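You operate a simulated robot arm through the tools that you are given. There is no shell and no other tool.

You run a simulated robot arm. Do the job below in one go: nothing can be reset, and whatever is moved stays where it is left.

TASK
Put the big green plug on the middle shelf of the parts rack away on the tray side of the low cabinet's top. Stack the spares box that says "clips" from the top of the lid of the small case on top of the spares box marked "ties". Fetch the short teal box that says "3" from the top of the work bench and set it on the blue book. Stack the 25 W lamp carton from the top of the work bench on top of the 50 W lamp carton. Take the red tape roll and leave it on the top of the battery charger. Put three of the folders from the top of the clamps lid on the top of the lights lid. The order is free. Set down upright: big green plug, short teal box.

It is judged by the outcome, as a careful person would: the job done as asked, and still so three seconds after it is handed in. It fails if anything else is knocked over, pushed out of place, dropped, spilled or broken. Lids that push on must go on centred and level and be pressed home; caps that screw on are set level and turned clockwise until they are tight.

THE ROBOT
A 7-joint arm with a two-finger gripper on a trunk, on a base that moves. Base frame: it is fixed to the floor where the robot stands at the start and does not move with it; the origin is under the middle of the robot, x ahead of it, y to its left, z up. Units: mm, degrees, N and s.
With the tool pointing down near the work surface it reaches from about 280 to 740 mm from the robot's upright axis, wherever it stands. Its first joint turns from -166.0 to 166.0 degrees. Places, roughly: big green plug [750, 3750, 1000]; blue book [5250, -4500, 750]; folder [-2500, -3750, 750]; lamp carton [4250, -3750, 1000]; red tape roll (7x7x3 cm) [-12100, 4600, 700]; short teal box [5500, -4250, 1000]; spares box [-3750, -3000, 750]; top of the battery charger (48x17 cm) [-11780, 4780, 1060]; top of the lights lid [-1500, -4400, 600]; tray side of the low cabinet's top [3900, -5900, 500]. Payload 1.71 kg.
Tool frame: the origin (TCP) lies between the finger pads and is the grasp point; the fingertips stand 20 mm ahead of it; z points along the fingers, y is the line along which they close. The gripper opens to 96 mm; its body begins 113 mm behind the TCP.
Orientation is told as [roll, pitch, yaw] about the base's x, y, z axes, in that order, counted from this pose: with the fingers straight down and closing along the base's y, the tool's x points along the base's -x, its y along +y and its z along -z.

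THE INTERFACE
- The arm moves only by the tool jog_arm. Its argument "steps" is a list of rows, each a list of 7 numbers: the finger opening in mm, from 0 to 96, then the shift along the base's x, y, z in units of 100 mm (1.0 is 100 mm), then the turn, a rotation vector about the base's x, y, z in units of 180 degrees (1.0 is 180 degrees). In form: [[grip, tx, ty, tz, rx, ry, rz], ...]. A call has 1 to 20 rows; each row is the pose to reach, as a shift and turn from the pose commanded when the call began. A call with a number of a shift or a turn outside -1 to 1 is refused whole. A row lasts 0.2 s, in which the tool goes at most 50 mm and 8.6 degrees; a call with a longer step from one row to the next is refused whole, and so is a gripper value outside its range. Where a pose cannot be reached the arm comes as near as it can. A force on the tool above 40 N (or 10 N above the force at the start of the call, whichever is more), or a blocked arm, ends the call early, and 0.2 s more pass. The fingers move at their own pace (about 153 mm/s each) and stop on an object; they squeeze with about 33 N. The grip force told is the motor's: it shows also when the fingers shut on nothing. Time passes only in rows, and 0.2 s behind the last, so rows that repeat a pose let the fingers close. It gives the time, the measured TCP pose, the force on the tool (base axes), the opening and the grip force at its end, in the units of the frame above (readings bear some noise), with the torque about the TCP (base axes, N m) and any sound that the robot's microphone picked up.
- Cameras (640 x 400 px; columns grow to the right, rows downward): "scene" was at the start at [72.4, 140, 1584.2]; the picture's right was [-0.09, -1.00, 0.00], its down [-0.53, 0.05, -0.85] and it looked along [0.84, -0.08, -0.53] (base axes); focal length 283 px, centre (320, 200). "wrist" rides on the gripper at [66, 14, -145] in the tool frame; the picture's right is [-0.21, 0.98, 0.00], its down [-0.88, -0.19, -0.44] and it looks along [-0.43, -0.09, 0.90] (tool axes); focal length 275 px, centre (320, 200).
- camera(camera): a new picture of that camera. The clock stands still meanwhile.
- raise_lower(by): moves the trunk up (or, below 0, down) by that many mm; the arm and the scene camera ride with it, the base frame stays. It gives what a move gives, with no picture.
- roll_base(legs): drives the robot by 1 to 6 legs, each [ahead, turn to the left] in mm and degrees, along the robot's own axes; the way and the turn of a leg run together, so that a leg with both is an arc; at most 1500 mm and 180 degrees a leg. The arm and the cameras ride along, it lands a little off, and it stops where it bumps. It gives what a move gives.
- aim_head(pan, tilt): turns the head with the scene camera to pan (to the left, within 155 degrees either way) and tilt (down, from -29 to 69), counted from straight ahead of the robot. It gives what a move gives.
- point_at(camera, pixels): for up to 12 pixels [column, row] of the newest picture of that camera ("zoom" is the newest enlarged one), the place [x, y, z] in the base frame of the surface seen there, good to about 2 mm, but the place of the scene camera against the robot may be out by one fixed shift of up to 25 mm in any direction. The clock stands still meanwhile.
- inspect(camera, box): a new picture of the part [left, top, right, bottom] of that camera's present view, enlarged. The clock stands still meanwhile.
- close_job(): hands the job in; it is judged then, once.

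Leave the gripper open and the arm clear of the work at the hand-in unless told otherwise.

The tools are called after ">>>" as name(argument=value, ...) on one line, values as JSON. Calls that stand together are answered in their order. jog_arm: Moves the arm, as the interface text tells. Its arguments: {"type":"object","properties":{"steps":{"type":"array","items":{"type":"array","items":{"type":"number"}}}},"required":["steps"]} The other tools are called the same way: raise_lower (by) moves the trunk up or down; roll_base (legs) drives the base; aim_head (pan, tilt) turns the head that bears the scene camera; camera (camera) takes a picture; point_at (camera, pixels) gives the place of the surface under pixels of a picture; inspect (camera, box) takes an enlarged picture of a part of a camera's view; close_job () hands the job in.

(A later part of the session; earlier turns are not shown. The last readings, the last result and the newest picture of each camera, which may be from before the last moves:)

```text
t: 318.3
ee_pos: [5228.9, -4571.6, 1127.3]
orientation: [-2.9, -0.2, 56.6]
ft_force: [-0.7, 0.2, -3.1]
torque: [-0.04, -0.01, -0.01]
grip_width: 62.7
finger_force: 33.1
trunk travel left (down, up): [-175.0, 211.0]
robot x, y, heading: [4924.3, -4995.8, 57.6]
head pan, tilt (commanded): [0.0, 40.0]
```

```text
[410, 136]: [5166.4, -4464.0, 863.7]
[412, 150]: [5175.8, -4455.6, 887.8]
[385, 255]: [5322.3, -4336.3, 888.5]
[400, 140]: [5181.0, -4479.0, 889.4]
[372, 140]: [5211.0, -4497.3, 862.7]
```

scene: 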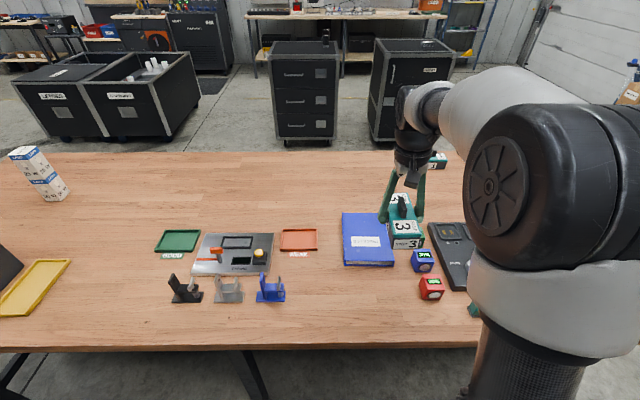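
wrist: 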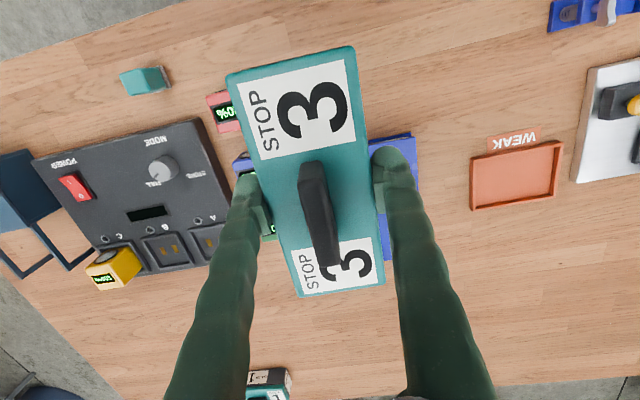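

The book agrees with my earlier reading. Moving above it while correcting the roll.

>>> jog_arm(steps=[[30, 0.1, 0.26, -0.2, 0.0036, 0.0054, 0], [30, 0.2, 0.52, -0.4, 0.0072, 0.0108, 0], [30, 0.28, 0.78, -0.6, 0.0107, 0.01623, 0], [30, 0.28, 0.78, -0.6, 0.0107, 0.01623, 0]])

>>> jog_arm(steps=[[30, 0.1, 0.26, -0.2, 0, 0, 0], [30, 0.2, 0.52, -0.4, 0, 0, 0], [30, 0.285, 0.77, -0.6, 0, 0, 0], [30, 0.285, 0.77, -0.6, 0, 0, 0]])

>>> camera(camera="wrist")

>>> inspect(camera="scene", box=[310, 170, 470, 300])

```text
t: 319.3
ee_pos: [5258.0, -4494.1, 1067.0]
orientation: [0.6, -0.2, 56.6]
ft_force: [0.6, 0.4, -2.9]
torque: [-0.01, -0.01, -0.02]
grip_width: 62.4
finger_force: 33.1
trunk travel left (down, up): [-175.0, 211.0]
robot x, y, heading: [4919.0, -4997.5, 57.3]
head pan, tilt (commanded): [0.0, 40.0]
```

```text
t: 320.3
ee_pos: [5285.9, -4416.6, 1007.8]
orientation: [0.5, -0.1, 56.7]
ft_force: [-0.7, -0.9, -2.6]
torque: [0.04, 0.02, 0.0]
grip_width: 62.2
finger_force: 33.3
trunk travel left (down, up): [-175.0, 211.0]
robot x, y, heading: [4923.4, -4997.8, 57.6]
head pan, tilt (commanded): [0.0, 40.0]
```

```text
taken
```

wrist: 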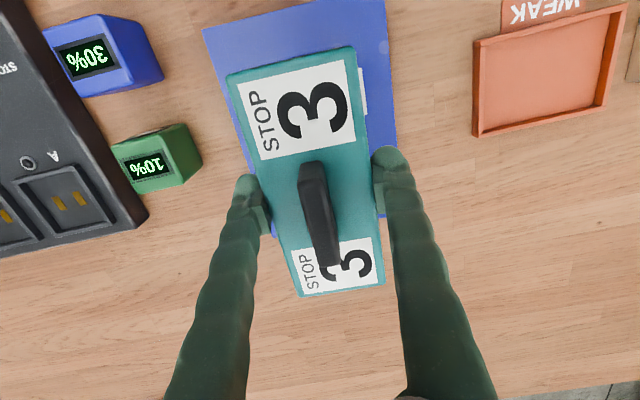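

```text
3.08 times, centred on (390, 235) of scene
```

zoom: 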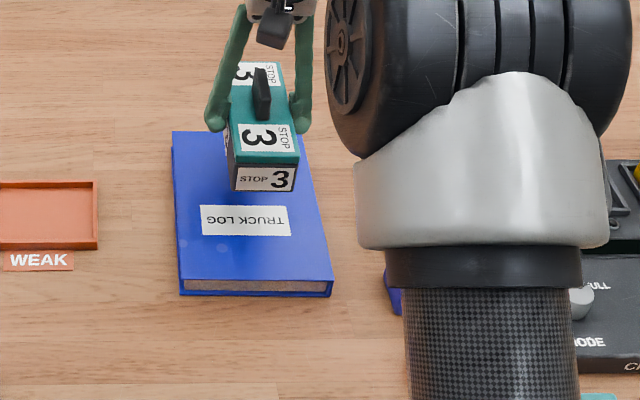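

The box is above the book. Lowering to just over the cover.

>>> jog_arm(steps=[[30, 0, 0, -0.3, 0, 0, 0], [30, 0, 0, -0.6, 0, 0, 0], [30, 0, 0, -0.8, 0, 0, 0], [30, 0, 0, -0.8, 0, 0, 0]])

>>> camera(camera="wrist")

>>> inspect(camera="scene", box=[310, 170, 470, 300])

```text
t: 321.3
ee_pos: [5286.5, -4416.7, 927.8]
orientation: [0.6, -0.1, 56.6]
ft_force: [0.2, 0.5, -1.0]
torque: [0.1, -0.1, 0.02]
grip_width: 62.5
finger_force: 33.1
trunk travel left (down, up): [-175.0, 211.0]
robot x, y, heading: [4922.4, -4997.5, 57.4]
head pan, tilt (commanded): [0.0, 40.0]
```

```text
taken
```

wrist: 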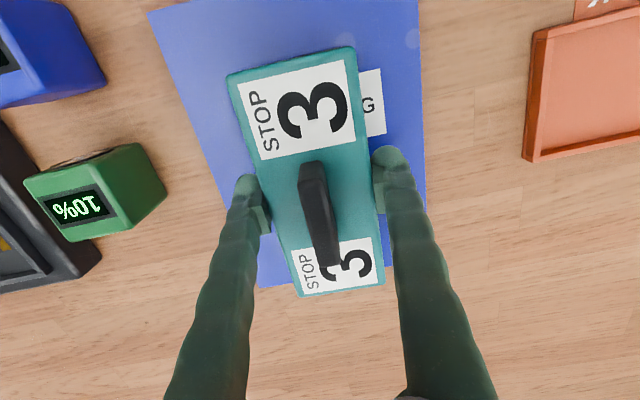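

```text
3.08 times, centred on (390, 235) of scene
```

zoom: 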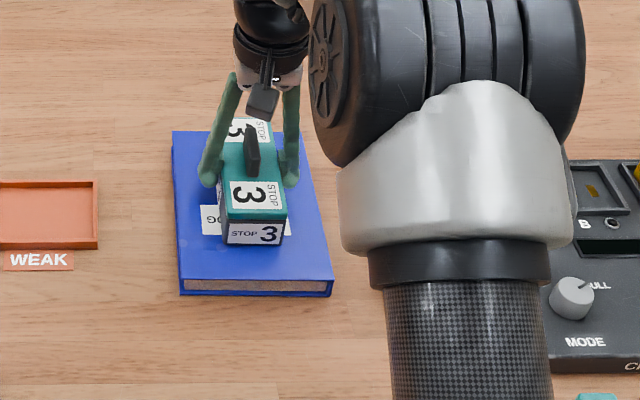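

Contact is beginning (force -1.0, from -2.9 N). I'll check how the box sits against the book's edges.

>>> point_at(camera="wrist", pixels=[[230, 80], [353, 50], [380, 286], [301, 296], [262, 282], [155, 18], [415, 10], [424, 190], [258, 275]])

>>> point_at(camera="zoom", pixels=[[228, 243], [282, 243], [180, 285], [328, 283], [176, 135], [305, 135], [200, 250]])

```text
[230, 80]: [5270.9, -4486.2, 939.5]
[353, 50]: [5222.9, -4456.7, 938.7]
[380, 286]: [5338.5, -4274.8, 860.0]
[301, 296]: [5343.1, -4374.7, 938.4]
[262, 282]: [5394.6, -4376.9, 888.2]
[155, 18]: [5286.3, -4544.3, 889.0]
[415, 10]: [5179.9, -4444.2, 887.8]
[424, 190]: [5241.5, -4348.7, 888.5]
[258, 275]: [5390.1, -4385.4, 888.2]
```

```text
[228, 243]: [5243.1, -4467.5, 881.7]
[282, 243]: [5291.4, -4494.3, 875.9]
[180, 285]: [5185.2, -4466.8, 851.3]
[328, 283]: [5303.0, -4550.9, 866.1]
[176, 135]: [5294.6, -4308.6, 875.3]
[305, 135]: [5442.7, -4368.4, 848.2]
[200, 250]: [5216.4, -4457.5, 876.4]
```

The box's centre (5283, -4416) matches the book's (5285, -4416), and its bottom is at the cover. Lowering 1.5 mm more and releasing.

>>> jog_arm(steps=[[30, 0, 0, -0.01, 0, 0, 0], [30, 0, 0, -0.02, 0, 0, 0], [30, 0, 0, -0.02, 0, 0, 0]])

```text
t: 322.1
ee_pos: [5286.0, -4415.9, 927.6]
orientation: [0.6, -0.3, 56.7]
ft_force: [-0.8, 0.6, 8.7]
torque: [0.54, -0.73, 0.06]
grip_width: 62.6
finger_force: 33.5
trunk travel left (down, up): [-175.0, 211.0]
robot x, y, heading: [4923.4, -4995.0, 57.8]
head pan, tilt (commanded): [0.0, 40.0]
```

It's firmly in contact. I'll ease up 1 mm and release.

>>> jog_arm(steps=[[30, 0, 0, 0.015, 0, 0, 0], [66, 0, 0, 0.015, 0, 0, 0], [72, 0, 0, 0.015, 0, 0, 0], [82, 0, 0, 0.015, 0, 0, 0], [82, 0, 0, 0.015, 0, 0, 0]])

>>> camera(camera="wrist")

```text
t: 323.3
ee_pos: [5285.7, -4417.3, 927.7]
orientation: [0.6, -0.2, 56.7]
ft_force: [-0.2, -1.9, 0.9]
torque: [0.02, -0.01, 0.01]
grip_width: 81.9
finger_force: 0.1
trunk travel left (down, up): [-175.0, 211.0]
robot x, y, heading: [4923.3, -4997.8, 57.6]
head pan, tilt (commanded): [0.0, 40.0]
```

```text
taken
```

wrist: 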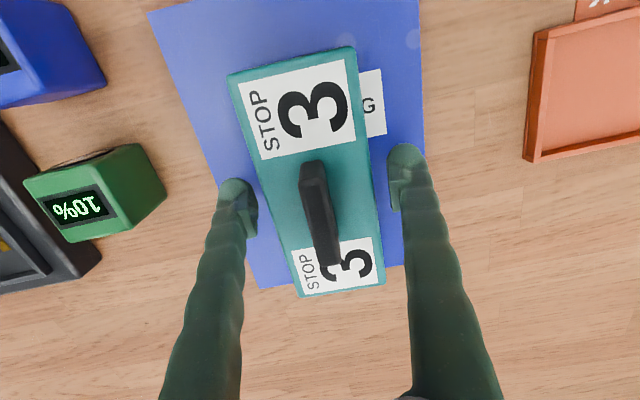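

Released. Rising straight up and checking.

>>> jog_arm(steps=[[84, 0, 0, 0.2, 0, 0, 0], [84, 0, 0, 0.6, 0, 0, 0], [84, 0, 0, 1.0, 0, 0, 0]])

>>> jog_arm(steps=[[84, -0.2, -0.3, 0.3, 0, 0, 0], [84, -0.35, -0.6, 0.6, 0, 0, 0], [84, -0.5, -0.9, 1.0, 0, 0, 0], [84, -0.5, -0.9, 1.0, 0, 0, 0]])

>>> camera(camera="wrist")

>>> camera(camera="scene")

```text
t: 324.1
ee_pos: [5285.0, -4415.9, 1027.5]
orientation: [0.5, -0.2, 56.7]
ft_force: [-0.3, 0.9, 0.4]
torque: [0.02, -0.01, 0.02]
grip_width: 84.1
finger_force: 0.0
trunk travel left (down, up): [-175.0, 211.0]
robot x, y, heading: [4923.5, -4996.2, 57.6]
head pan, tilt (commanded): [0.0, 40.0]
```

```text
refused: row 3 steps farther than a row can; nothing moved
```

```text
taken
```

wrist: 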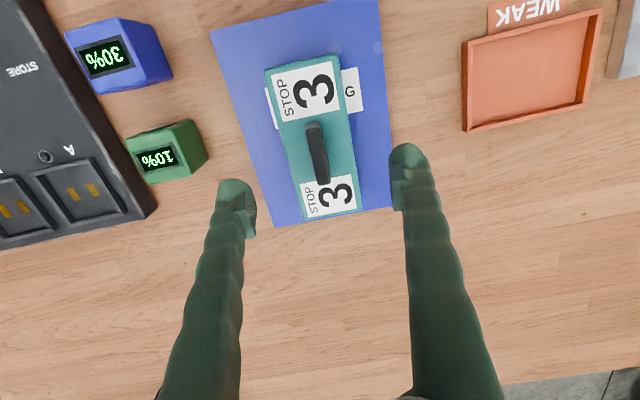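

```text
taken
```

scene: 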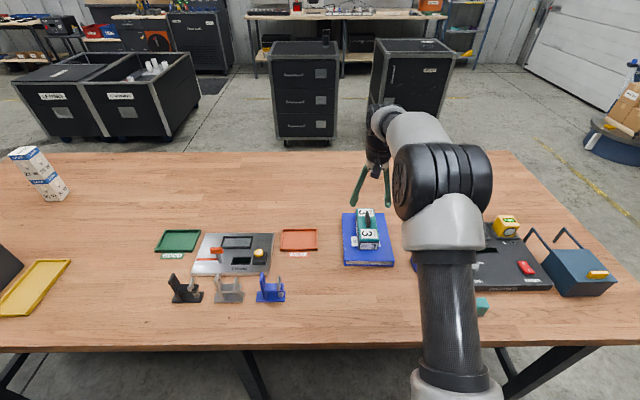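

The box sits squarely on the book; the bench is otherwise unchanged. Now I'll pull the arm back to a travel pose and head for the flight cases with the folders.

>>> jog_arm(steps=[[84, -0.15, -0.24, 0.3, 0, 0, 0], [84, -0.3, -0.48, 0.6, 0, 0, 0], [84, -0.45, -0.72, 0.9, 0, 0, 0], [84, -0.6, -0.95, 1.0, 0, 0, 0]])

>>> jog_arm(steps=[[84, -0.15, -0.24, 0.2, 0, 0, 0], [84, -0.3, -0.48, 0.4, 0, 0, 0], [84, -0.45, -0.7, 0.5, 0, 0, 0]])

>>> roll_base(legs=[[-330, 0], [0, 91], [1300, 0], [1200, 0], [0, 13]])

>>> camera(camera="scene")

```text
t: 325.1
ee_pos: [5224.0, -4514.2, 1128.3]
orientation: [0.6, -0.1, 56.7]
ft_force: [0.4, 0.2, -0.3]
torque: [0.0, 0.0, -0.02]
grip_width: 83.8
finger_force: 0.0
trunk travel left (down, up): [-175.0, 211.0]
robot x, y, heading: [4922.6, -4995.3, 57.5]
head pan, tilt (commanded): [0.0, 40.0]
```

```text
t: 325.9
ee_pos: [5179.9, -4584.9, 1176.7]
orientation: [0.6, -0.2, 56.8]
ft_force: [0.0, 0.3, 0.0]
torque: [0.03, 0.0, 0.03]
grip_width: 84.1
finger_force: 0.0
trunk travel left (down, up): [-175.0, 211.0]
robot x, y, heading: [4920.3, -4994.5, 57.5]
head pan, tilt (commanded): [0.0, 40.0]
```

```text
t: 346.4
ee_pos: [2142.0, -3840.7, 1177.0]
orientation: [0.7, -0.3, 161.4]
ft_force: [-0.8, 0.0, -0.4]
torque: [-0.04, 0.03, -0.02]
grip_width: 83.9
finger_force: 0.1
trunk travel left (down, up): [-175.0, 211.0]
robot x, y, heading: [2605.2, -3987.5, 162.2]
head pan, tilt (commanded): [0.0, 40.0]
```

```text
taken
```

scene: 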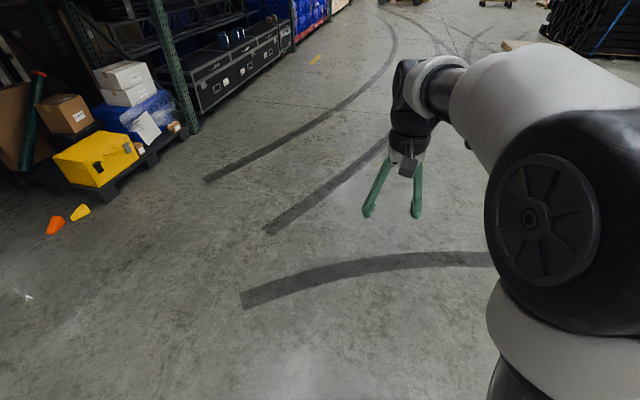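

The floor ahead is clear. Driving 4 m further and turning to face the long flight case.

>>> roll_base(legs=[[1400, 0], [1400, 0], [1200, 0], [0, 76]])

>>> aim_head(pan=0, tilt=20)

>>> camera(camera="scene")

```text
t: 370.9
ee_pos: [-1453.3, -3158.2, 1184.3]
orientation: [0.6, -1.1, -122.9]
ft_force: [0.5, -0.2, 0.6]
torque: [0.01, 0.02, -0.02]
grip_width: 83.8
finger_force: 0.0
trunk travel left (down, up): [-175.0, 211.0]
robot x, y, heading: [-1208.1, -2756.6, -121.7]
head pan, tilt (commanded): [0.0, 40.0]
```

```text
t: 371.7
ee_pos: [-1445.0, -3142.7, 1191.2]
orientation: [0.6, -1.9, -123.0]
ft_force: [-1.1, 0.0, -0.6]
torque: [0.02, -0.05, -0.01]
grip_width: 84.1
finger_force: 0.2
trunk travel left (down, up): [-175.0, 211.0]
robot x, y, heading: [-1209.7, -2756.3, -122.2]
head pan, tilt (commanded): [0.0, 20.0]
```

```text
taken
```

scene: 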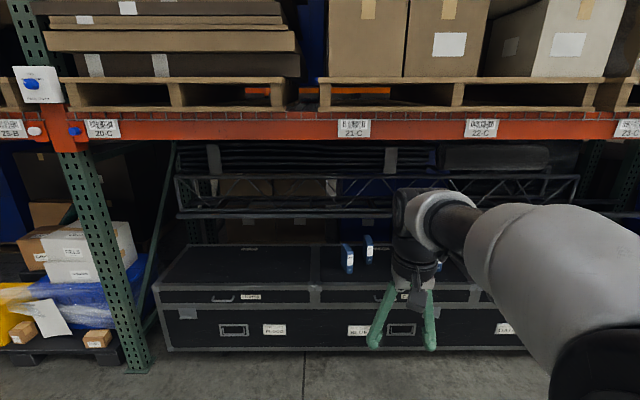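

I see the long case with lid sections and blue standing items. Enlarging.

>>> inspect(camera="scene", box=[140, 220, 420, 360])

>>> aim_head(pan=-35, tilt=25)

>>> camera(camera="scene")

```text
2.29 times, centred on (280, 290) of scene
```

zoom: 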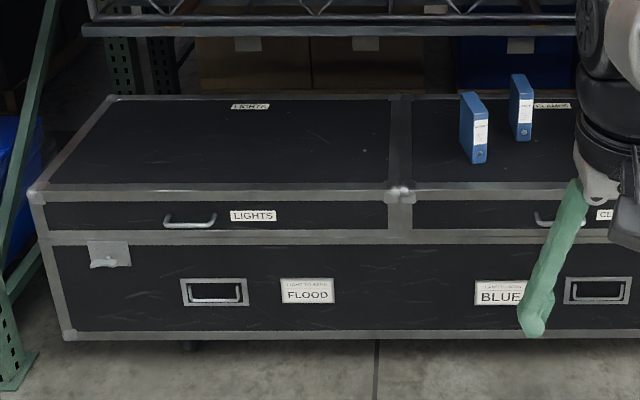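

```text
t: 372.7
ee_pos: [-1444.1, -3142.0, 1191.6]
orientation: [0.7, -1.9, -123.0]
ft_force: [0.1, -0.3, 0.5]
torque: [0.03, 0.02, -0.01]
grip_width: 83.9
finger_force: 0.0
trunk travel left (down, up): [-175.0, 211.0]
robot x, y, heading: [-1208.9, -2755.4, -122.3]
head pan, tilt (commanded): [-35.0, 25.0]
```

```text
taken
```

scene: 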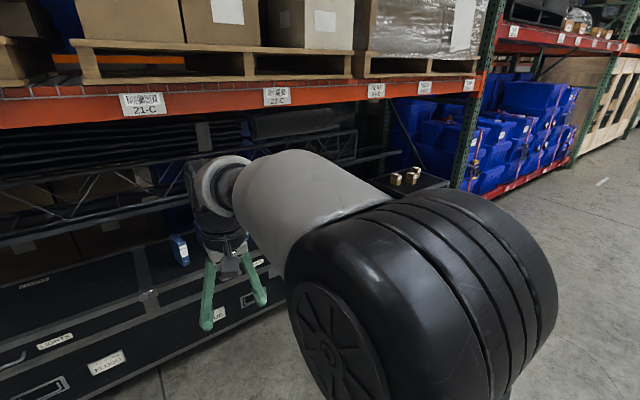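

>>> aim_head(pan=0, tilt=30)

>>> camera(camera="scene")

>>> camera(camera="wrist")

```text
t: 373.8
ee_pos: [-1443.5, -3142.2, 1191.0]
orientation: [0.6, -1.9, -123.0]
ft_force: [-0.8, 0.7, -0.3]
torque: [0.0, 0.02, 0.0]
grip_width: 83.7
finger_force: 0.0
trunk travel left (down, up): [-175.0, 211.0]
robot x, y, heading: [-1209.3, -2754.6, -122.2]
head pan, tilt (commanded): [0.0, 30.0]
```

```text
taken
```

scene: 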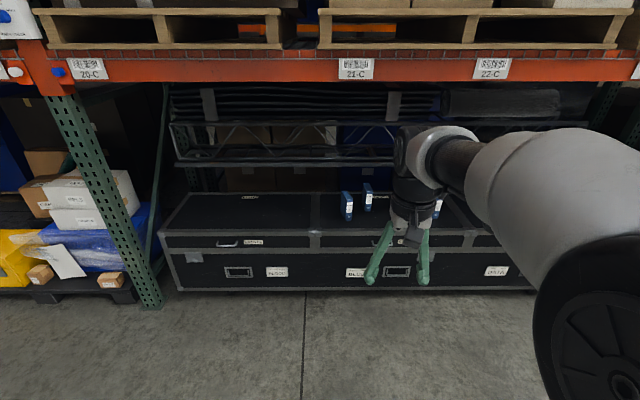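

```text
taken
```

wrist: 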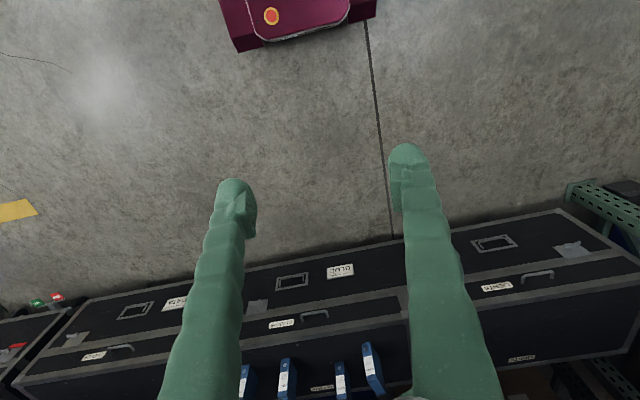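

>>> point_at(camera="scene", pixels=[[347, 198], [347, 215], [368, 188], [368, 208], [165, 232], [310, 232], [200, 194], [310, 194], [350, 75], [250, 165], [165, 290], [250, 212]])

>>> point_at(camera="wrist", pixels=[[245, 370], [286, 365], [340, 368], [371, 350], [370, 385], [345, 395], [285, 390], [400, 300], [240, 330], [560, 212], [500, 290], [60, 310]])

>>> inspect(camera="wrist", box=[220, 290, 420, 400])

```text
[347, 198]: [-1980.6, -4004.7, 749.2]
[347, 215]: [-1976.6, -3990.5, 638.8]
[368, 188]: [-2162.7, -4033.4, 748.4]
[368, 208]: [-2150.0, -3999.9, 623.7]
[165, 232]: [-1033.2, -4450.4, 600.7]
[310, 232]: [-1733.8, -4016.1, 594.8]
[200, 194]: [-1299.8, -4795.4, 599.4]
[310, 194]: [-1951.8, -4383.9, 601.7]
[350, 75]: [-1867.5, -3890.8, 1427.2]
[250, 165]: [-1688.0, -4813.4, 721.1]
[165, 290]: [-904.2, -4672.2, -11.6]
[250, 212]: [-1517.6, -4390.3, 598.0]
```

```text
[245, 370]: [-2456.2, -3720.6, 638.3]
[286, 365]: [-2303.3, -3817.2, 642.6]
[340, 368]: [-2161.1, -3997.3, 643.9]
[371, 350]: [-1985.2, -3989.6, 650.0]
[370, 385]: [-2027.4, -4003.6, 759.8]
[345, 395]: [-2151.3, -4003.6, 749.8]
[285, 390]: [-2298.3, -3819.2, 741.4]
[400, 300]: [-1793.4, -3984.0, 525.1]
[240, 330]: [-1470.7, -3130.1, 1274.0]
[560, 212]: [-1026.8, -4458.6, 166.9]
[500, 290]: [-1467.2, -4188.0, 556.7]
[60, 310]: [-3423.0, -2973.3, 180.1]
```

```text
3.20 times, centred on (320, 345) of wrist
```

zoom: 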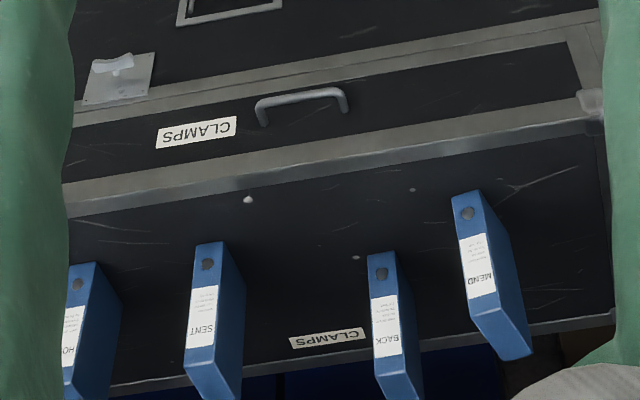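

There are four binders on the clamps lid: HOLD, SENT, BACK and MEND; the lights lid is the left section. The beam overhead is near z 1400. I'll check the beam's underside, lower the trunk and arm, then drive in.

>>> point_at(camera="scene", pixels=[[350, 81], [250, 82], [450, 80], [350, 57], [400, 150], [330, 150], [440, 118]])

>>> jog_arm(steps=[[84, 0, 0, -0.4, -0.005, 0.009, 0], [84, 0, 0, -0.8, -0.0095, 0.005, 0], [84, 0, 0, -1.0, -0.0095, 0.005, 0]])

>>> jog_arm(steps=[[84, 0, 0, -0.4, 0, 0, 0], [84, 0, 0, -0.8, 0, 0, 0], [84, 0, 0, -1.0, 0, 0, 0]])

>>> raise_lower(by=-120)

```text
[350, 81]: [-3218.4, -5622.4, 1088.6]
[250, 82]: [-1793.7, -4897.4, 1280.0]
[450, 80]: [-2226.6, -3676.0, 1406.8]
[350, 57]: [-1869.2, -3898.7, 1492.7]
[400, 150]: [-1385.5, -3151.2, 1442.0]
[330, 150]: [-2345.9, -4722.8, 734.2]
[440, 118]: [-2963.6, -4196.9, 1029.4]
```

```text
t: 374.6
ee_pos: [-1443.9, -3143.4, 1092.2]
orientation: [0.8, -3.9, -123.1]
ft_force: [0.0, -0.5, -0.4]
torque: [0.01, 0.01, 0.0]
grip_width: 84.1
finger_force: 0.1
trunk travel left (down, up): [-175.0, 211.0]
robot x, y, heading: [-1205.6, -2756.8, -122.3]
head pan, tilt (commanded): [0.0, 30.0]
```

```text
t: 375.4
ee_pos: [-1443.6, -3142.9, 990.6]
orientation: [0.8, -3.9, -123.1]
ft_force: [0.0, 0.4, 0.4]
torque: [-0.03, -0.04, -0.01]
grip_width: 84.0
finger_force: 0.0
trunk travel left (down, up): [-175.0, 211.0]
robot x, y, heading: [-1208.3, -2759.9, -122.0]
head pan, tilt (commanded): [0.0, 30.0]
```

```text
t: 376.9
ee_pos: [-1444.4, -3142.6, 870.2]
orientation: [0.7, -3.9, -122.9]
ft_force: [-0.2, 0.2, -0.6]
torque: [-0.04, 0.01, 0.03]
grip_width: 84.2
finger_force: 0.1
trunk travel left (down, up): [-55.0, 331.0]
robot x, y, heading: [-1210.5, -2757.9, -122.1]
head pan, tilt (commanded): [0.0, 30.0]
```

I turned the pitch the wrong way; correcting it to level, then driving in 960 mm.

>>> jog_arm(steps=[[84, 0.1, 0.15, 0.1, 0.0091, -0.0059, 0], [84, 0.2, 0.3, 0.2, 0.0182, -0.0118, 0], [84, 0.2, 0.3, 0.2, 0.0182, -0.0118, 0]])

>>> roll_base(legs=[[960, 0.5]])

>>> camera(camera="wrist")

>>> aim_head(pan=0, tilt=45)

>>> camera(camera="scene")

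```text
t: 377.6
ee_pos: [-1424.0, -3112.6, 890.9]
orientation: [0.8, 0.0, -123.0]
ft_force: [-0.7, 0.7, -0.5]
torque: [-0.02, -0.02, 0.0]
grip_width: 83.8
finger_force: 0.1
trunk travel left (down, up): [-55.0, 331.0]
robot x, y, heading: [-1207.1, -2758.0, -121.9]
head pan, tilt (commanded): [0.0, 30.0]
```

```text
t: 383.0
ee_pos: [-1923.2, -3934.3, 890.8]
orientation: [0.7, -0.1, -122.1]
ft_force: [-0.2, 0.6, 0.6]
torque: [-0.02, -0.03, 0.01]
grip_width: 84.0
finger_force: 0.1
trunk travel left (down, up): [-55.0, 331.0]
robot x, y, heading: [-1713.7, -3579.4, -121.2]
head pan, tilt (commanded): [0.0, 30.0]
```

```text
taken
```

wrist: 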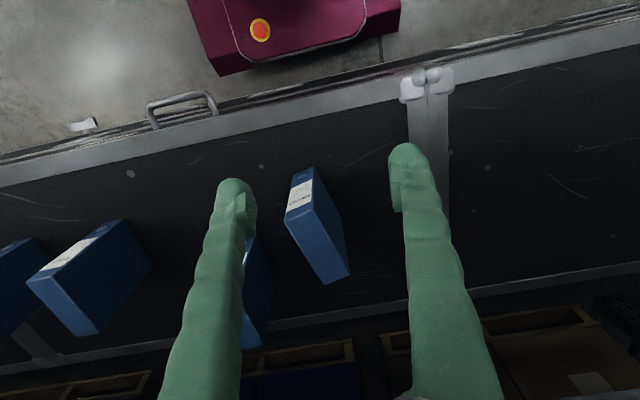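

```text
t: 383.8
ee_pos: [-1917.9, -3923.3, 897.0]
orientation: [0.7, -0.7, -122.1]
ft_force: [-0.4, 0.4, 0.4]
torque: [0.02, -0.04, 0.04]
grip_width: 84.1
finger_force: 0.1
trunk travel left (down, up): [-55.0, 331.0]
robot x, y, heading: [-1713.6, -3578.5, -121.1]
head pan, tilt (commanded): [0.0, 45.0]
```

```text
taken
```

scene: 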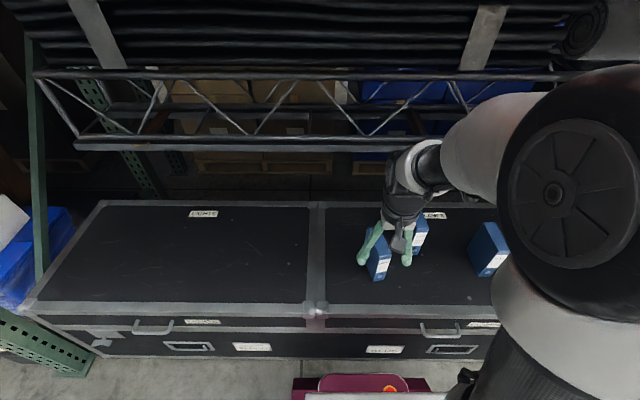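

MEND is right between the fingers at (318, 220). Measuring the binders' tops.

>>> inspect(camera="wrist", box=[200, 140, 420, 300])

```text
2.50 times, centred on (310, 220) of wrist
```

zoom: 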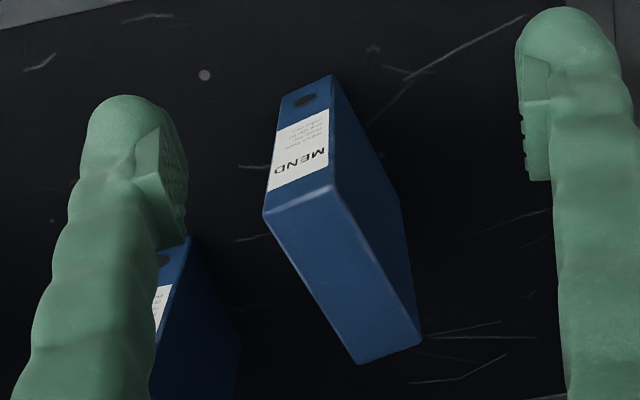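

>>> point_at(camera="zoom", pixels=[[268, 215], [333, 190], [417, 340], [362, 360], [345, 280], [285, 100], [330, 80], [300, 130], [205, 75], [400, 200], [185, 330]])

```text
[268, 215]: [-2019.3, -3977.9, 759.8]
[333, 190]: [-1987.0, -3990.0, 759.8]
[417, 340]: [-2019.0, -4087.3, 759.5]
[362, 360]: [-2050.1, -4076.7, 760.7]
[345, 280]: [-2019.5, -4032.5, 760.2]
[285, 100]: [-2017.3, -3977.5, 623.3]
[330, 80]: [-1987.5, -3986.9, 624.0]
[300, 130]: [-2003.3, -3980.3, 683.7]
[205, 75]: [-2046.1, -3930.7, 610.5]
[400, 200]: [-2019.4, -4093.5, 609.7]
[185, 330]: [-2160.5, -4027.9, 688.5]
```

MEND is 37×105×150 mm, centre (-2019, -4033), depth line along -109°. I'll turn the tool to match, move over it, and go down.

>>> jog_arm(steps=[[84, -0.3, -0.3, 0, 0.0016, -0.001, 0.035], [84, -0.6, -0.65, 0, 0.0033, -0.0021, 0.0706], [84, -0.9, -0.98, 0, 0.0033, -0.0021, 0.0706], [84, -0.9, -0.98, 0, 0.0033, -0.0021, 0.0706]])

>>> camera(camera="wrist")

```text
t: 384.8
ee_pos: [-2007.7, -4021.6, 896.3]
orientation: [0.8, -0.1, -109.4]
ft_force: [-0.2, 0.5, -0.4]
torque: [0.01, -0.02, -0.01]
grip_width: 83.8
finger_force: 0.1
trunk travel left (down, up): [-55.0, 331.0]
robot x, y, heading: [-1714.4, -3577.6, -121.1]
head pan, tilt (commanded): [0.0, 45.0]
```

```text
taken
```

wrist: 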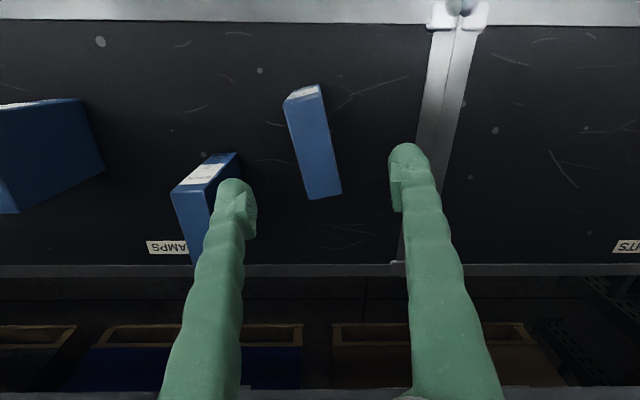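

>>> point_at(camera="wrist", pixels=[[237, 156], [205, 162], [175, 190], [192, 205], [304, 92], [322, 190], [215, 158], [104, 165], [18, 210]])

>>> jog_arm(steps=[[66, -0.06, -0.06, -0.3, 0, 0, 0], [66, -0.112, -0.114, -0.6, 0, 0, 0], [66, -0.112, -0.114, -0.9, 0, 0, 0], [66, -0.112, -0.114, -0.9, 0, 0, 0]])

>>> camera(camera="wrist")

```text
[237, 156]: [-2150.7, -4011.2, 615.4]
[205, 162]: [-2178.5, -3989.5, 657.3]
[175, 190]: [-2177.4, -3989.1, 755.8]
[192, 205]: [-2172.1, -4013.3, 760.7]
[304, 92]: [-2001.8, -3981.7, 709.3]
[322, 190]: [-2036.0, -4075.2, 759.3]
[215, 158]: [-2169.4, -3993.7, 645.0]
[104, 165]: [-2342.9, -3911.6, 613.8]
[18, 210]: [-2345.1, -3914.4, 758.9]
```

```text
t: 385.8
ee_pos: [-2017.3, -4032.5, 805.4]
orientation: [0.9, -0.2, -109.3]
ft_force: [-0.2, 0.1, -0.3]
torque: [0.04, -0.03, -0.03]
grip_width: 66.1
finger_force: 0.1
trunk travel left (down, up): [-55.0, 331.0]
robot x, y, heading: [-1709.9, -3572.2, -121.3]
head pan, tilt (commanded): [0.0, 45.0]
```

```text
taken
```

wrist: 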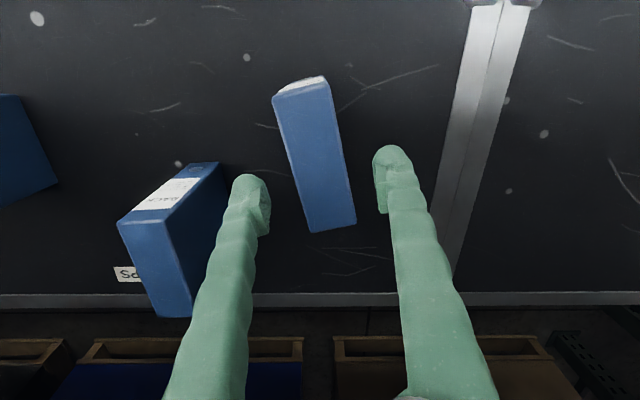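

>>> jog_arm(steps=[[66, 0, 0, -0.35, 0, 0, 0], [66, -0.01, 0, -0.7, 0, 0, 0], [66, -0.015, 0, -0.9, 0, 0, 0], [66, -0.015, 0, -0.9, 0, 0, 0]])

>>> camera(camera="wrist")

```text
t: 386.8
ee_pos: [-2019.2, -4032.7, 715.3]
orientation: [0.9, -0.1, -109.4]
ft_force: [0.0, 0.9, 0.8]
torque: [0.02, 0.01, 0.0]
grip_width: 65.9
finger_force: 0.0
trunk travel left (down, up): [-55.0, 331.0]
robot x, y, heading: [-1712.9, -3574.0, -121.3]
head pan, tilt (commanded): [0.0, 45.0]
```

```text
taken
```

wrist: 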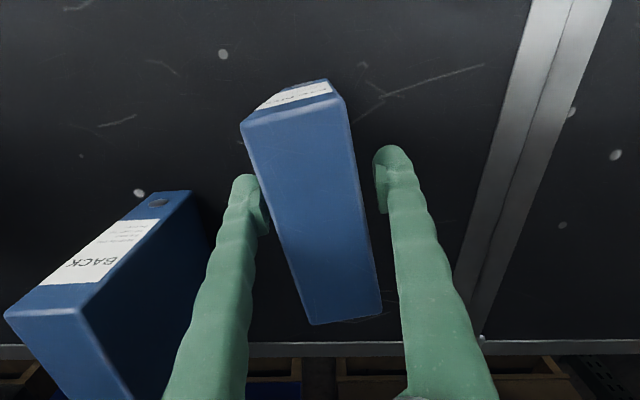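

Well straddled. Closing on MEND.

>>> jog_arm(steps=[[50, 0, 0, 0, 0, 0, 0], [30, 0, 0, 0, 0, 0, 0], [10, 0, 0, 0, 0, 0, 0], [10, 0, 0, 0, 0, 0, 0]])

>>> jog_arm(steps=[[10, 0, 0, 0.2, 0, 0, 0], [10, 0, 0, 0.5, 0, 0, 0], [10, 0, 0, 0.6, 0, 0, 0]])

>>> camera(camera="wrist")

>>> camera(camera="scene")

```text
t: 387.8
ee_pos: [-2019.4, -4032.6, 715.4]
orientation: [0.8, -0.1, -109.3]
ft_force: [-0.9, -0.2, -0.4]
torque: [-0.01, 0.05, 0.05]
grip_width: 40.6
finger_force: 33.4
trunk travel left (down, up): [-55.0, 331.0]
robot x, y, heading: [-1711.4, -3575.9, -121.2]
head pan, tilt (commanded): [0.0, 45.0]
```

```text
t: 388.6
ee_pos: [-2018.9, -4033.2, 776.1]
orientation: [0.9, -0.1, -109.4]
ft_force: [-0.8, -0.7, -1.9]
torque: [-0.02, -0.02, 0.02]
grip_width: 40.7
finger_force: 33.1
trunk travel left (down, up): [-55.0, 331.0]
robot x, y, heading: [-1713.1, -3576.7, -121.4]
head pan, tilt (commanded): [0.0, 45.0]
```

```text
taken
```

wrist: 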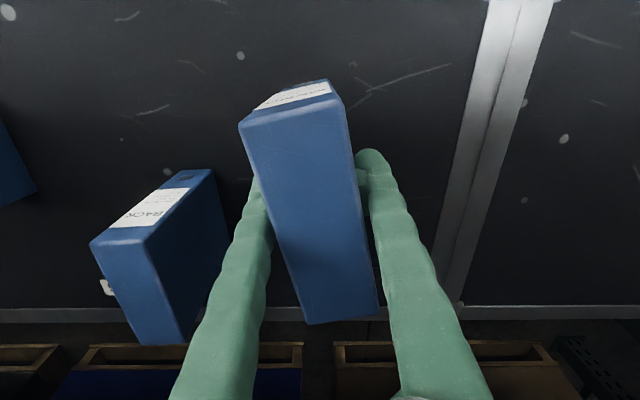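

```text
taken
```

scene: 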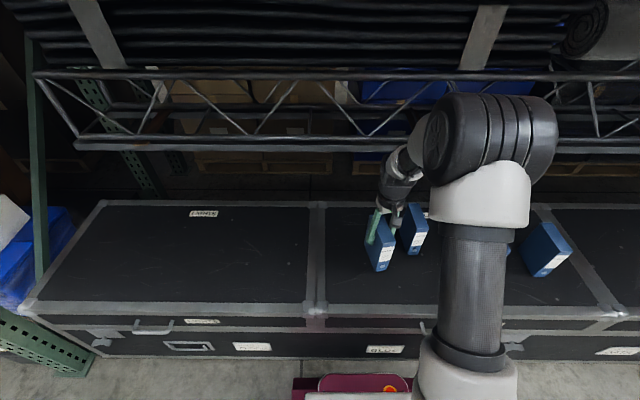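

MEND is lifted cleanly. Carrying it left over to the lights lid in steps of about 93 mm.

>>> jog_arm(steps=[[10, 0.28, -0.15, 0, 0, 0, -0.022], [10, 0.56, -0.3, 0, 0, 0, -0.045], [10, 0.84, -0.44, 0, 0, 0, -0.067]])

>>> jog_arm(steps=[[10, 0.28, -0.15, 0, 0, 0, 0], [10, 0.56, -0.3, 0, 0, 0, 0], [10, 0.84, -0.44, 0, 0, 0, 0]])

>>> jog_arm(steps=[[10, 0.28, -0.15, 0, 0, 0, 0], [10, 0.56, -0.3, 0, 0, 0, 0], [10, 0.84, -0.44, 0, 0, 0, 0]])

>>> jog_arm(steps=[[10, 0.28, -0.15, 0, 0, 0, 0], [10, 0.56, -0.3, 0, 0, 0, 0], [10, 0.84, -0.44, 0, 0, 0, 0]])

>>> jog_arm(steps=[[10, 0.25, -0.14, 0, 0, 0, 0], [10, 0.5, -0.28, 0, 0, 0, 0], [10, 0.74, -0.42, 0, 0, 0, 0], [10, 0.74, -0.42, 0, 0, 0, 0]])

>>> camera(camera="wrist")

>>> camera(camera="scene")

```text
t: 389.4
ee_pos: [-1933.6, -4076.4, 776.6]
orientation: [0.8, 0.0, -121.6]
ft_force: [0.3, 0.8, -2.1]
torque: [-0.05, 0.0, 0.02]
grip_width: 40.4
finger_force: 33.2
trunk travel left (down, up): [-55.0, 331.0]
robot x, y, heading: [-1717.4, -3576.1, -121.0]
head pan, tilt (commanded): [0.0, 45.0]
```

```text
t: 390.2
ee_pos: [-1849.6, -4120.5, 776.5]
orientation: [0.9, 0.0, -121.5]
ft_force: [-0.1, 0.1, -2.9]
torque: [-0.01, -0.02, 0.03]
grip_width: 40.5
finger_force: 33.4
trunk travel left (down, up): [-55.0, 331.0]
robot x, y, heading: [-1718.6, -3576.5, -121.3]
head pan, tilt (commanded): [0.0, 45.0]
```

```text
t: 391.0
ee_pos: [-1768.0, -4163.8, 775.4]
orientation: [0.8, -0.1, -121.4]
ft_force: [0.1, -0.1, -2.5]
torque: [0.0, 0.01, -0.01]
grip_width: 40.6
finger_force: 32.8
trunk travel left (down, up): [-55.0, 331.0]
robot x, y, heading: [-1712.9, -3575.5, -121.1]
head pan, tilt (commanded): [0.0, 45.0]
```

```text
t: 391.8
ee_pos: [-1682.6, -4209.0, 775.6]
orientation: [0.8, -0.1, -121.5]
ft_force: [0.9, -0.1, -1.9]
torque: [-0.01, 0.0, -0.03]
grip_width: 40.2
finger_force: 32.4
trunk travel left (down, up): [-55.0, 331.0]
robot x, y, heading: [-1715.6, -3577.9, -121.1]
head pan, tilt (commanded): [0.0, 45.0]
```

```text
t: 392.8
ee_pos: [-1608.6, -4251.6, 776.2]
orientation: [0.8, -0.1, -121.6]
ft_force: [-0.5, -0.6, -2.8]
torque: [-0.01, 0.0, 0.01]
grip_width: 40.6
finger_force: 33.1
trunk travel left (down, up): [-55.0, 331.0]
robot x, y, heading: [-1716.2, -3575.3, -121.0]
head pan, tilt (commanded): [0.0, 45.0]
```

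```text
taken
```

wrist: 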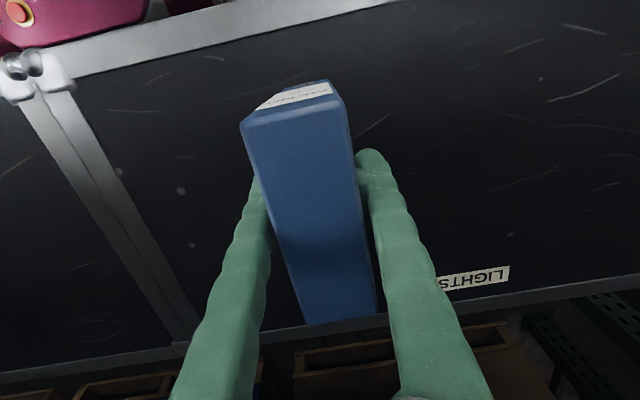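

```text
taken
```

scene: 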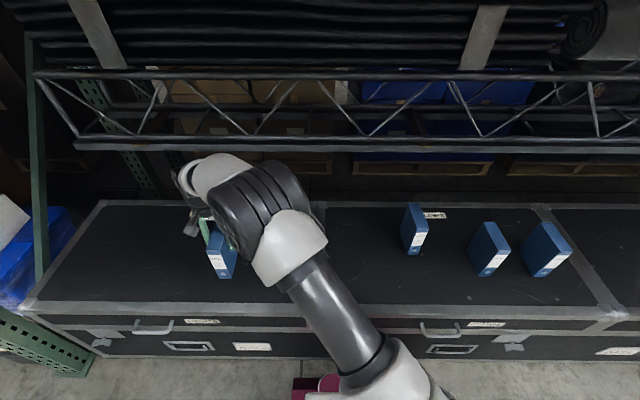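

MEND is over the lights lid. Checking the lid height and divider from the wrist camera.

>>> point_at(camera="wrist", pixels=[[440, 150], [180, 190], [100, 140], [190, 300], [75, 70], [370, 10], [250, 120], [335, 95]])

>>> jog_arm(steps=[[10, 0, 0, -0.3, 0, 0, 0], [10, 0, 0, -0.5, 0, 0, 0], [10, 0, 0, -0.57, 0, 0, 0], [10, 0, 0, -0.57, 0, 0, 0]])

```text
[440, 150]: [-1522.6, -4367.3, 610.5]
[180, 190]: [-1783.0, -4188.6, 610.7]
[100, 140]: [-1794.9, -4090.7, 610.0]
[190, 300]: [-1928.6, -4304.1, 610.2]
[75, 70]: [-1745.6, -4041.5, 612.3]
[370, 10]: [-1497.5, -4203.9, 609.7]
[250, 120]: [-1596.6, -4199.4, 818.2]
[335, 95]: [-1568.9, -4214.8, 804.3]
```

```text
t: 393.8
ee_pos: [-1608.5, -4252.0, 718.1]
orientation: [1.0, -0.1, -121.5]
ft_force: [-0.3, 0.4, -2.1]
torque: [0.01, 0.01, 0.02]
grip_width: 40.5
finger_force: 33.2
trunk travel left (down, up): [-55.0, 331.0]
robot x, y, heading: [-1710.8, -3575.0, -121.1]
head pan, tilt (commanded): [0.0, 45.0]
```

>>> jog_arm(steps=[[10, 0, 0, -0.015, 0, 0, 0], [10, 0, 0, -0.03, 0, 0, 0], [10, 0, 0, -0.03, 0, 0, 0]])

```text
t: 394.6
ee_pos: [-1608.8, -4249.8, 716.1]
orientation: [0.8, -0.1, -121.5]
ft_force: [0.2, -0.9, -2.1]
torque: [0.01, 0.0, 0.01]
grip_width: 40.6
finger_force: 32.7
trunk travel left (down, up): [-55.0, 331.0]
robot x, y, heading: [-1713.4, -3577.9, -121.0]
head pan, tilt (commanded): [0.0, 45.0]
```

>>> jog_arm(steps=[[10, 0, 0, -0.01, 0, 0, 0], [10, 0, 0, -0.02, 0, 0, 0], [10, 0, 0, -0.02, 0, 0, 0]])

```text
t: 395.4
ee_pos: [-1608.5, -4250.5, 715.7]
orientation: [1.0, -0.3, -121.5]
ft_force: [0.7, 1.1, 14.1]
torque: [0.65, 0.04, 0.01]
grip_width: 40.8
finger_force: 32.8
trunk travel left (down, up): [-55.0, 331.0]
robot x, y, heading: [-1715.1, -3578.8, -121.1]
head pan, tilt (commanded): [0.0, 45.0]
```

Contact (14 N). Easing up 1 mm, releasing and rising.

>>> jog_arm(steps=[[10, 0, 0, 0.012, 0, 0, 0], [44, 0, 0, 0.012, 0, 0, 0], [52, 0, 0, 0.012, 0, 0, 0], [64, 0, 0, 0.012, 0, 0, 0], [66, 0, 0, 0.012, 0, 0, 0]])

>>> camera(camera="wrist")

>>> jog_arm(steps=[[66, 0, 0, 0.3, 0, 0, 0], [66, 0, 0, 0.7, 0, 0, 0], [66, 0, 0, 1.0, 0, 0, 0]])

>>> camera(camera="wrist")

```text
t: 396.6
ee_pos: [-1608.9, -4250.2, 715.9]
orientation: [1.0, -0.2, -121.5]
ft_force: [-0.4, 0.1, -0.6]
torque: [-0.01, 0.01, -0.01]
grip_width: 66.2
finger_force: 0.0
trunk travel left (down, up): [-55.0, 331.0]
robot x, y, heading: [-1714.9, -3575.8, -121.0]
head pan, tilt (commanded): [0.0, 45.0]
```

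```text
taken
```

wrist: 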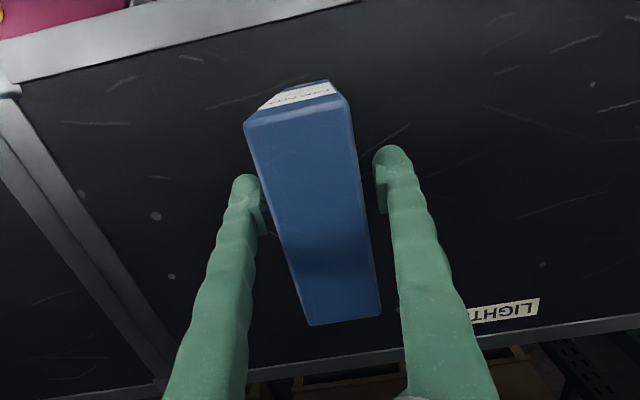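

```text
t: 397.4
ee_pos: [-1609.8, -4251.6, 817.0]
orientation: [0.9, -0.1, -121.4]
ft_force: [-0.2, 0.0, -1.2]
torque: [0.01, 0.04, -0.03]
grip_width: 66.1
finger_force: 0.0
trunk travel left (down, up): [-55.0, 331.0]
robot x, y, heading: [-1714.8, -3576.8, -121.3]
head pan, tilt (commanded): [0.0, 45.0]
```

```text
taken
```

wrist: 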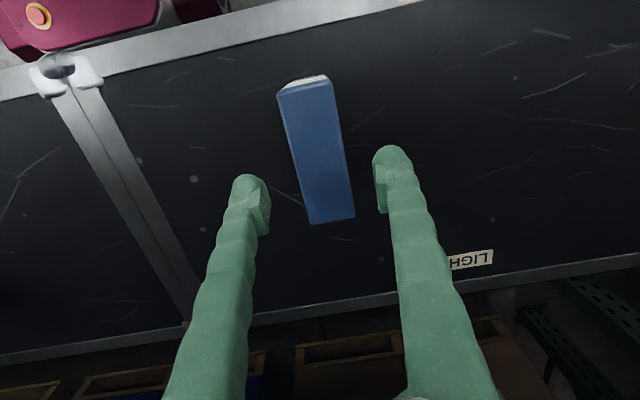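

MEND stands alone on the lights lid. Going back for BACK, keeping above the binders.

>>> jog_arm(steps=[[66, -0.3, 0.12, 0.25, 0, 0, 0], [66, -0.6, 0.25, 0.5, 0, 0, 0], [66, -0.94, 0.39, 0.6, 0, 0, 0]])

>>> jog_arm(steps=[[66, -0.32, 0.13, 0, 0, 0, 0], [66, -0.64, 0.26, 0, 0, 0, 0], [66, -0.94, 0.39, 0, 0, 0, 0]])

>>> jog_arm(steps=[[66, -0.32, 0.13, 0, 0, 0, 0], [66, -0.64, 0.26, 0, 0, 0, 0], [66, -0.94, 0.39, 0, 0, 0, 0]])

>>> jog_arm(steps=[[66, -0.32, 0.13, 0, 0, 0, 0], [66, -0.64, 0.26, 0, 0, 0, 0], [66, -0.94, 0.39, 0, 0, 0, 0]])

>>> jog_arm(steps=[[66, -0.32, 0.15, 0, 0, 0, -0.01], [66, -0.64, 0.3, 0, 0, 0, -0.02], [66, -0.94, 0.45, 0, 0, 0, -0.036], [66, -0.94, 0.45, 0, 0, 0, -0.036]])

>>> inspect(camera="wrist", box=[100, 60, 420, 260])

```text
t: 398.2
ee_pos: [-1703.2, -4211.8, 875.7]
orientation: [0.8, -0.1, -121.4]
ft_force: [0.1, -0.4, -0.6]
torque: [0.02, 0.02, 0.01]
grip_width: 66.0
finger_force: 0.1
trunk travel left (down, up): [-55.0, 331.0]
robot x, y, heading: [-1711.0, -3575.7, -121.1]
head pan, tilt (commanded): [0.0, 45.0]
```

```text
t: 399.0
ee_pos: [-1798.2, -4172.4, 874.9]
orientation: [0.9, -0.1, -121.5]
ft_force: [0.4, 0.8, -0.7]
torque: [-0.02, 0.01, -0.01]
grip_width: 66.1
finger_force: 0.1
trunk travel left (down, up): [-55.0, 331.0]
robot x, y, heading: [-1715.9, -3575.2, -121.0]
head pan, tilt (commanded): [0.0, 45.0]
```

```text
t: 399.8
ee_pos: [-1892.9, -4133.4, 876.6]
orientation: [0.9, -0.1, -121.5]
ft_force: [0.4, 0.0, 0.4]
torque: [0.0, -0.02, -0.04]
grip_width: 66.1
finger_force: 0.0
trunk travel left (down, up): [-55.0, 331.0]
robot x, y, heading: [-1713.2, -3575.1, -121.1]
head pan, tilt (commanded): [0.0, 45.0]
```

```text
t: 400.6
ee_pos: [-1984.3, -4094.4, 876.1]
orientation: [0.9, -0.2, -121.5]
ft_force: [0.0, 1.2, 0.7]
torque: [0.0, 0.05, 0.0]
grip_width: 66.1
finger_force: 0.0
trunk travel left (down, up): [-55.0, 331.0]
robot x, y, heading: [-1717.3, -3574.8, -121.4]
head pan, tilt (commanded): [0.0, 45.0]
```

```text
t: 401.6
ee_pos: [-2080.4, -4050.4, 876.1]
orientation: [0.9, -0.1, -128.0]
ft_force: [-0.2, -0.4, 0.0]
torque: [-0.01, 0.0, -0.01]
grip_width: 66.2
finger_force: 0.0
trunk travel left (down, up): [-55.0, 331.0]
robot x, y, heading: [-1715.3, -3574.2, -121.1]
head pan, tilt (commanded): [0.0, 45.0]
```

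```text
2.00 times, centred on (260, 160) of wrist
```

zoom: 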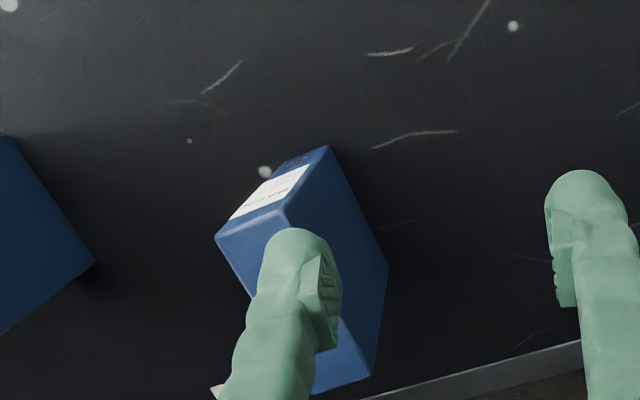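

>>> point_at(camera="zoom", pixels=[[219, 239], [287, 214], [367, 374], [318, 388], [327, 150], [330, 148], [270, 190]])

```text
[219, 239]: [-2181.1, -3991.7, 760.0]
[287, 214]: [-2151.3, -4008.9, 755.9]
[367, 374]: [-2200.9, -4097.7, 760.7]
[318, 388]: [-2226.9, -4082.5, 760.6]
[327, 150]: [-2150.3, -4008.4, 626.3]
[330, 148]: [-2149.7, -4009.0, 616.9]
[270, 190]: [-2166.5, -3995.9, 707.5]
```

BACK's centre is (-2190, -4045), depth line along -119°. Moving over it, turning 9°, then down.

>>> jog_arm(steps=[[66, -0.35, 0.02, 0, 0, 0, 0.017], [66, -0.7, 0.04, 0, 0, 0, 0.034], [66, -0.98, 0.05, 0, 0, 0, 0.05], [66, -0.98, 0.05, 0, 0, 0, 0.05]])

>>> jog_arm(steps=[[66, -0.06, 0, -0.3, 0, 0, 0], [66, -0.11, 0, -0.6, 0, 0, 0], [66, -0.11, 0, -0.75, 0, 0, 0], [66, -0.11, 0, -0.75, 0, 0, 0]])

>>> camera(camera="wrist")

```text
t: 402.6
ee_pos: [-2179.0, -4044.9, 876.8]
orientation: [0.9, -0.1, -119.0]
ft_force: [-0.1, -0.4, -0.4]
torque: [-0.03, -0.01, 0.01]
grip_width: 65.9
finger_force: 0.1
trunk travel left (down, up): [-55.0, 331.0]
robot x, y, heading: [-1712.1, -3574.2, -121.2]
head pan, tilt (commanded): [0.0, 45.0]
```

```text
t: 403.6
ee_pos: [-2188.6, -4045.0, 800.7]
orientation: [0.7, 0.0, -119.0]
ft_force: [-0.2, -0.2, 0.1]
torque: [0.0, 0.0, 0.01]
grip_width: 65.9
finger_force: 0.0
trunk travel left (down, up): [-55.0, 331.0]
robot x, y, heading: [-1716.4, -3575.8, -121.3]
head pan, tilt (commanded): [0.0, 45.0]
```

```text
taken
```

wrist: 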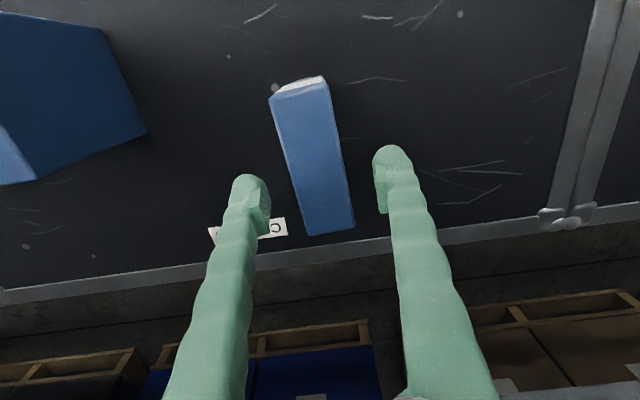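

>>> jog_arm(steps=[[66, 0, 0, -0.35, 0, 0, 0], [66, -0.01, 0, -0.7, 0, 0, 0], [66, -0.01, 0, -0.855, 0, 0, 0], [66, -0.01, 0, -0.855, 0, 0, 0], [40, -0.01, 0, -0.855, 0, 0, 0], [10, -0.01, 0, -0.855, 0, 0, 0], [10, -0.01, 0, -0.855, 0, 0, 0], [10, -0.01, 0, -0.855, 0, 0, 0]])

>>> camera(camera="wrist")

```text
t: 405.4
ee_pos: [-2189.1, -4044.2, 714.8]
orientation: [0.9, -0.1, -118.9]
ft_force: [-0.6, 0.3, -0.6]
torque: [-0.03, 0.09, -0.03]
grip_width: 40.7
finger_force: 32.8
trunk travel left (down, up): [-55.0, 331.0]
robot x, y, heading: [-1715.8, -3575.5, -121.3]
head pan, tilt (commanded): [0.0, 45.0]
```

```text
taken
```

wrist: 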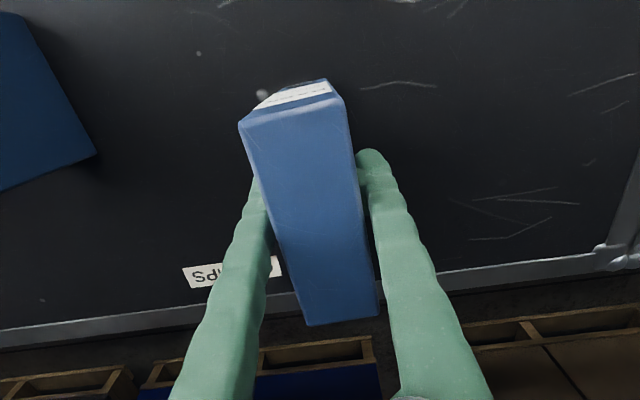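

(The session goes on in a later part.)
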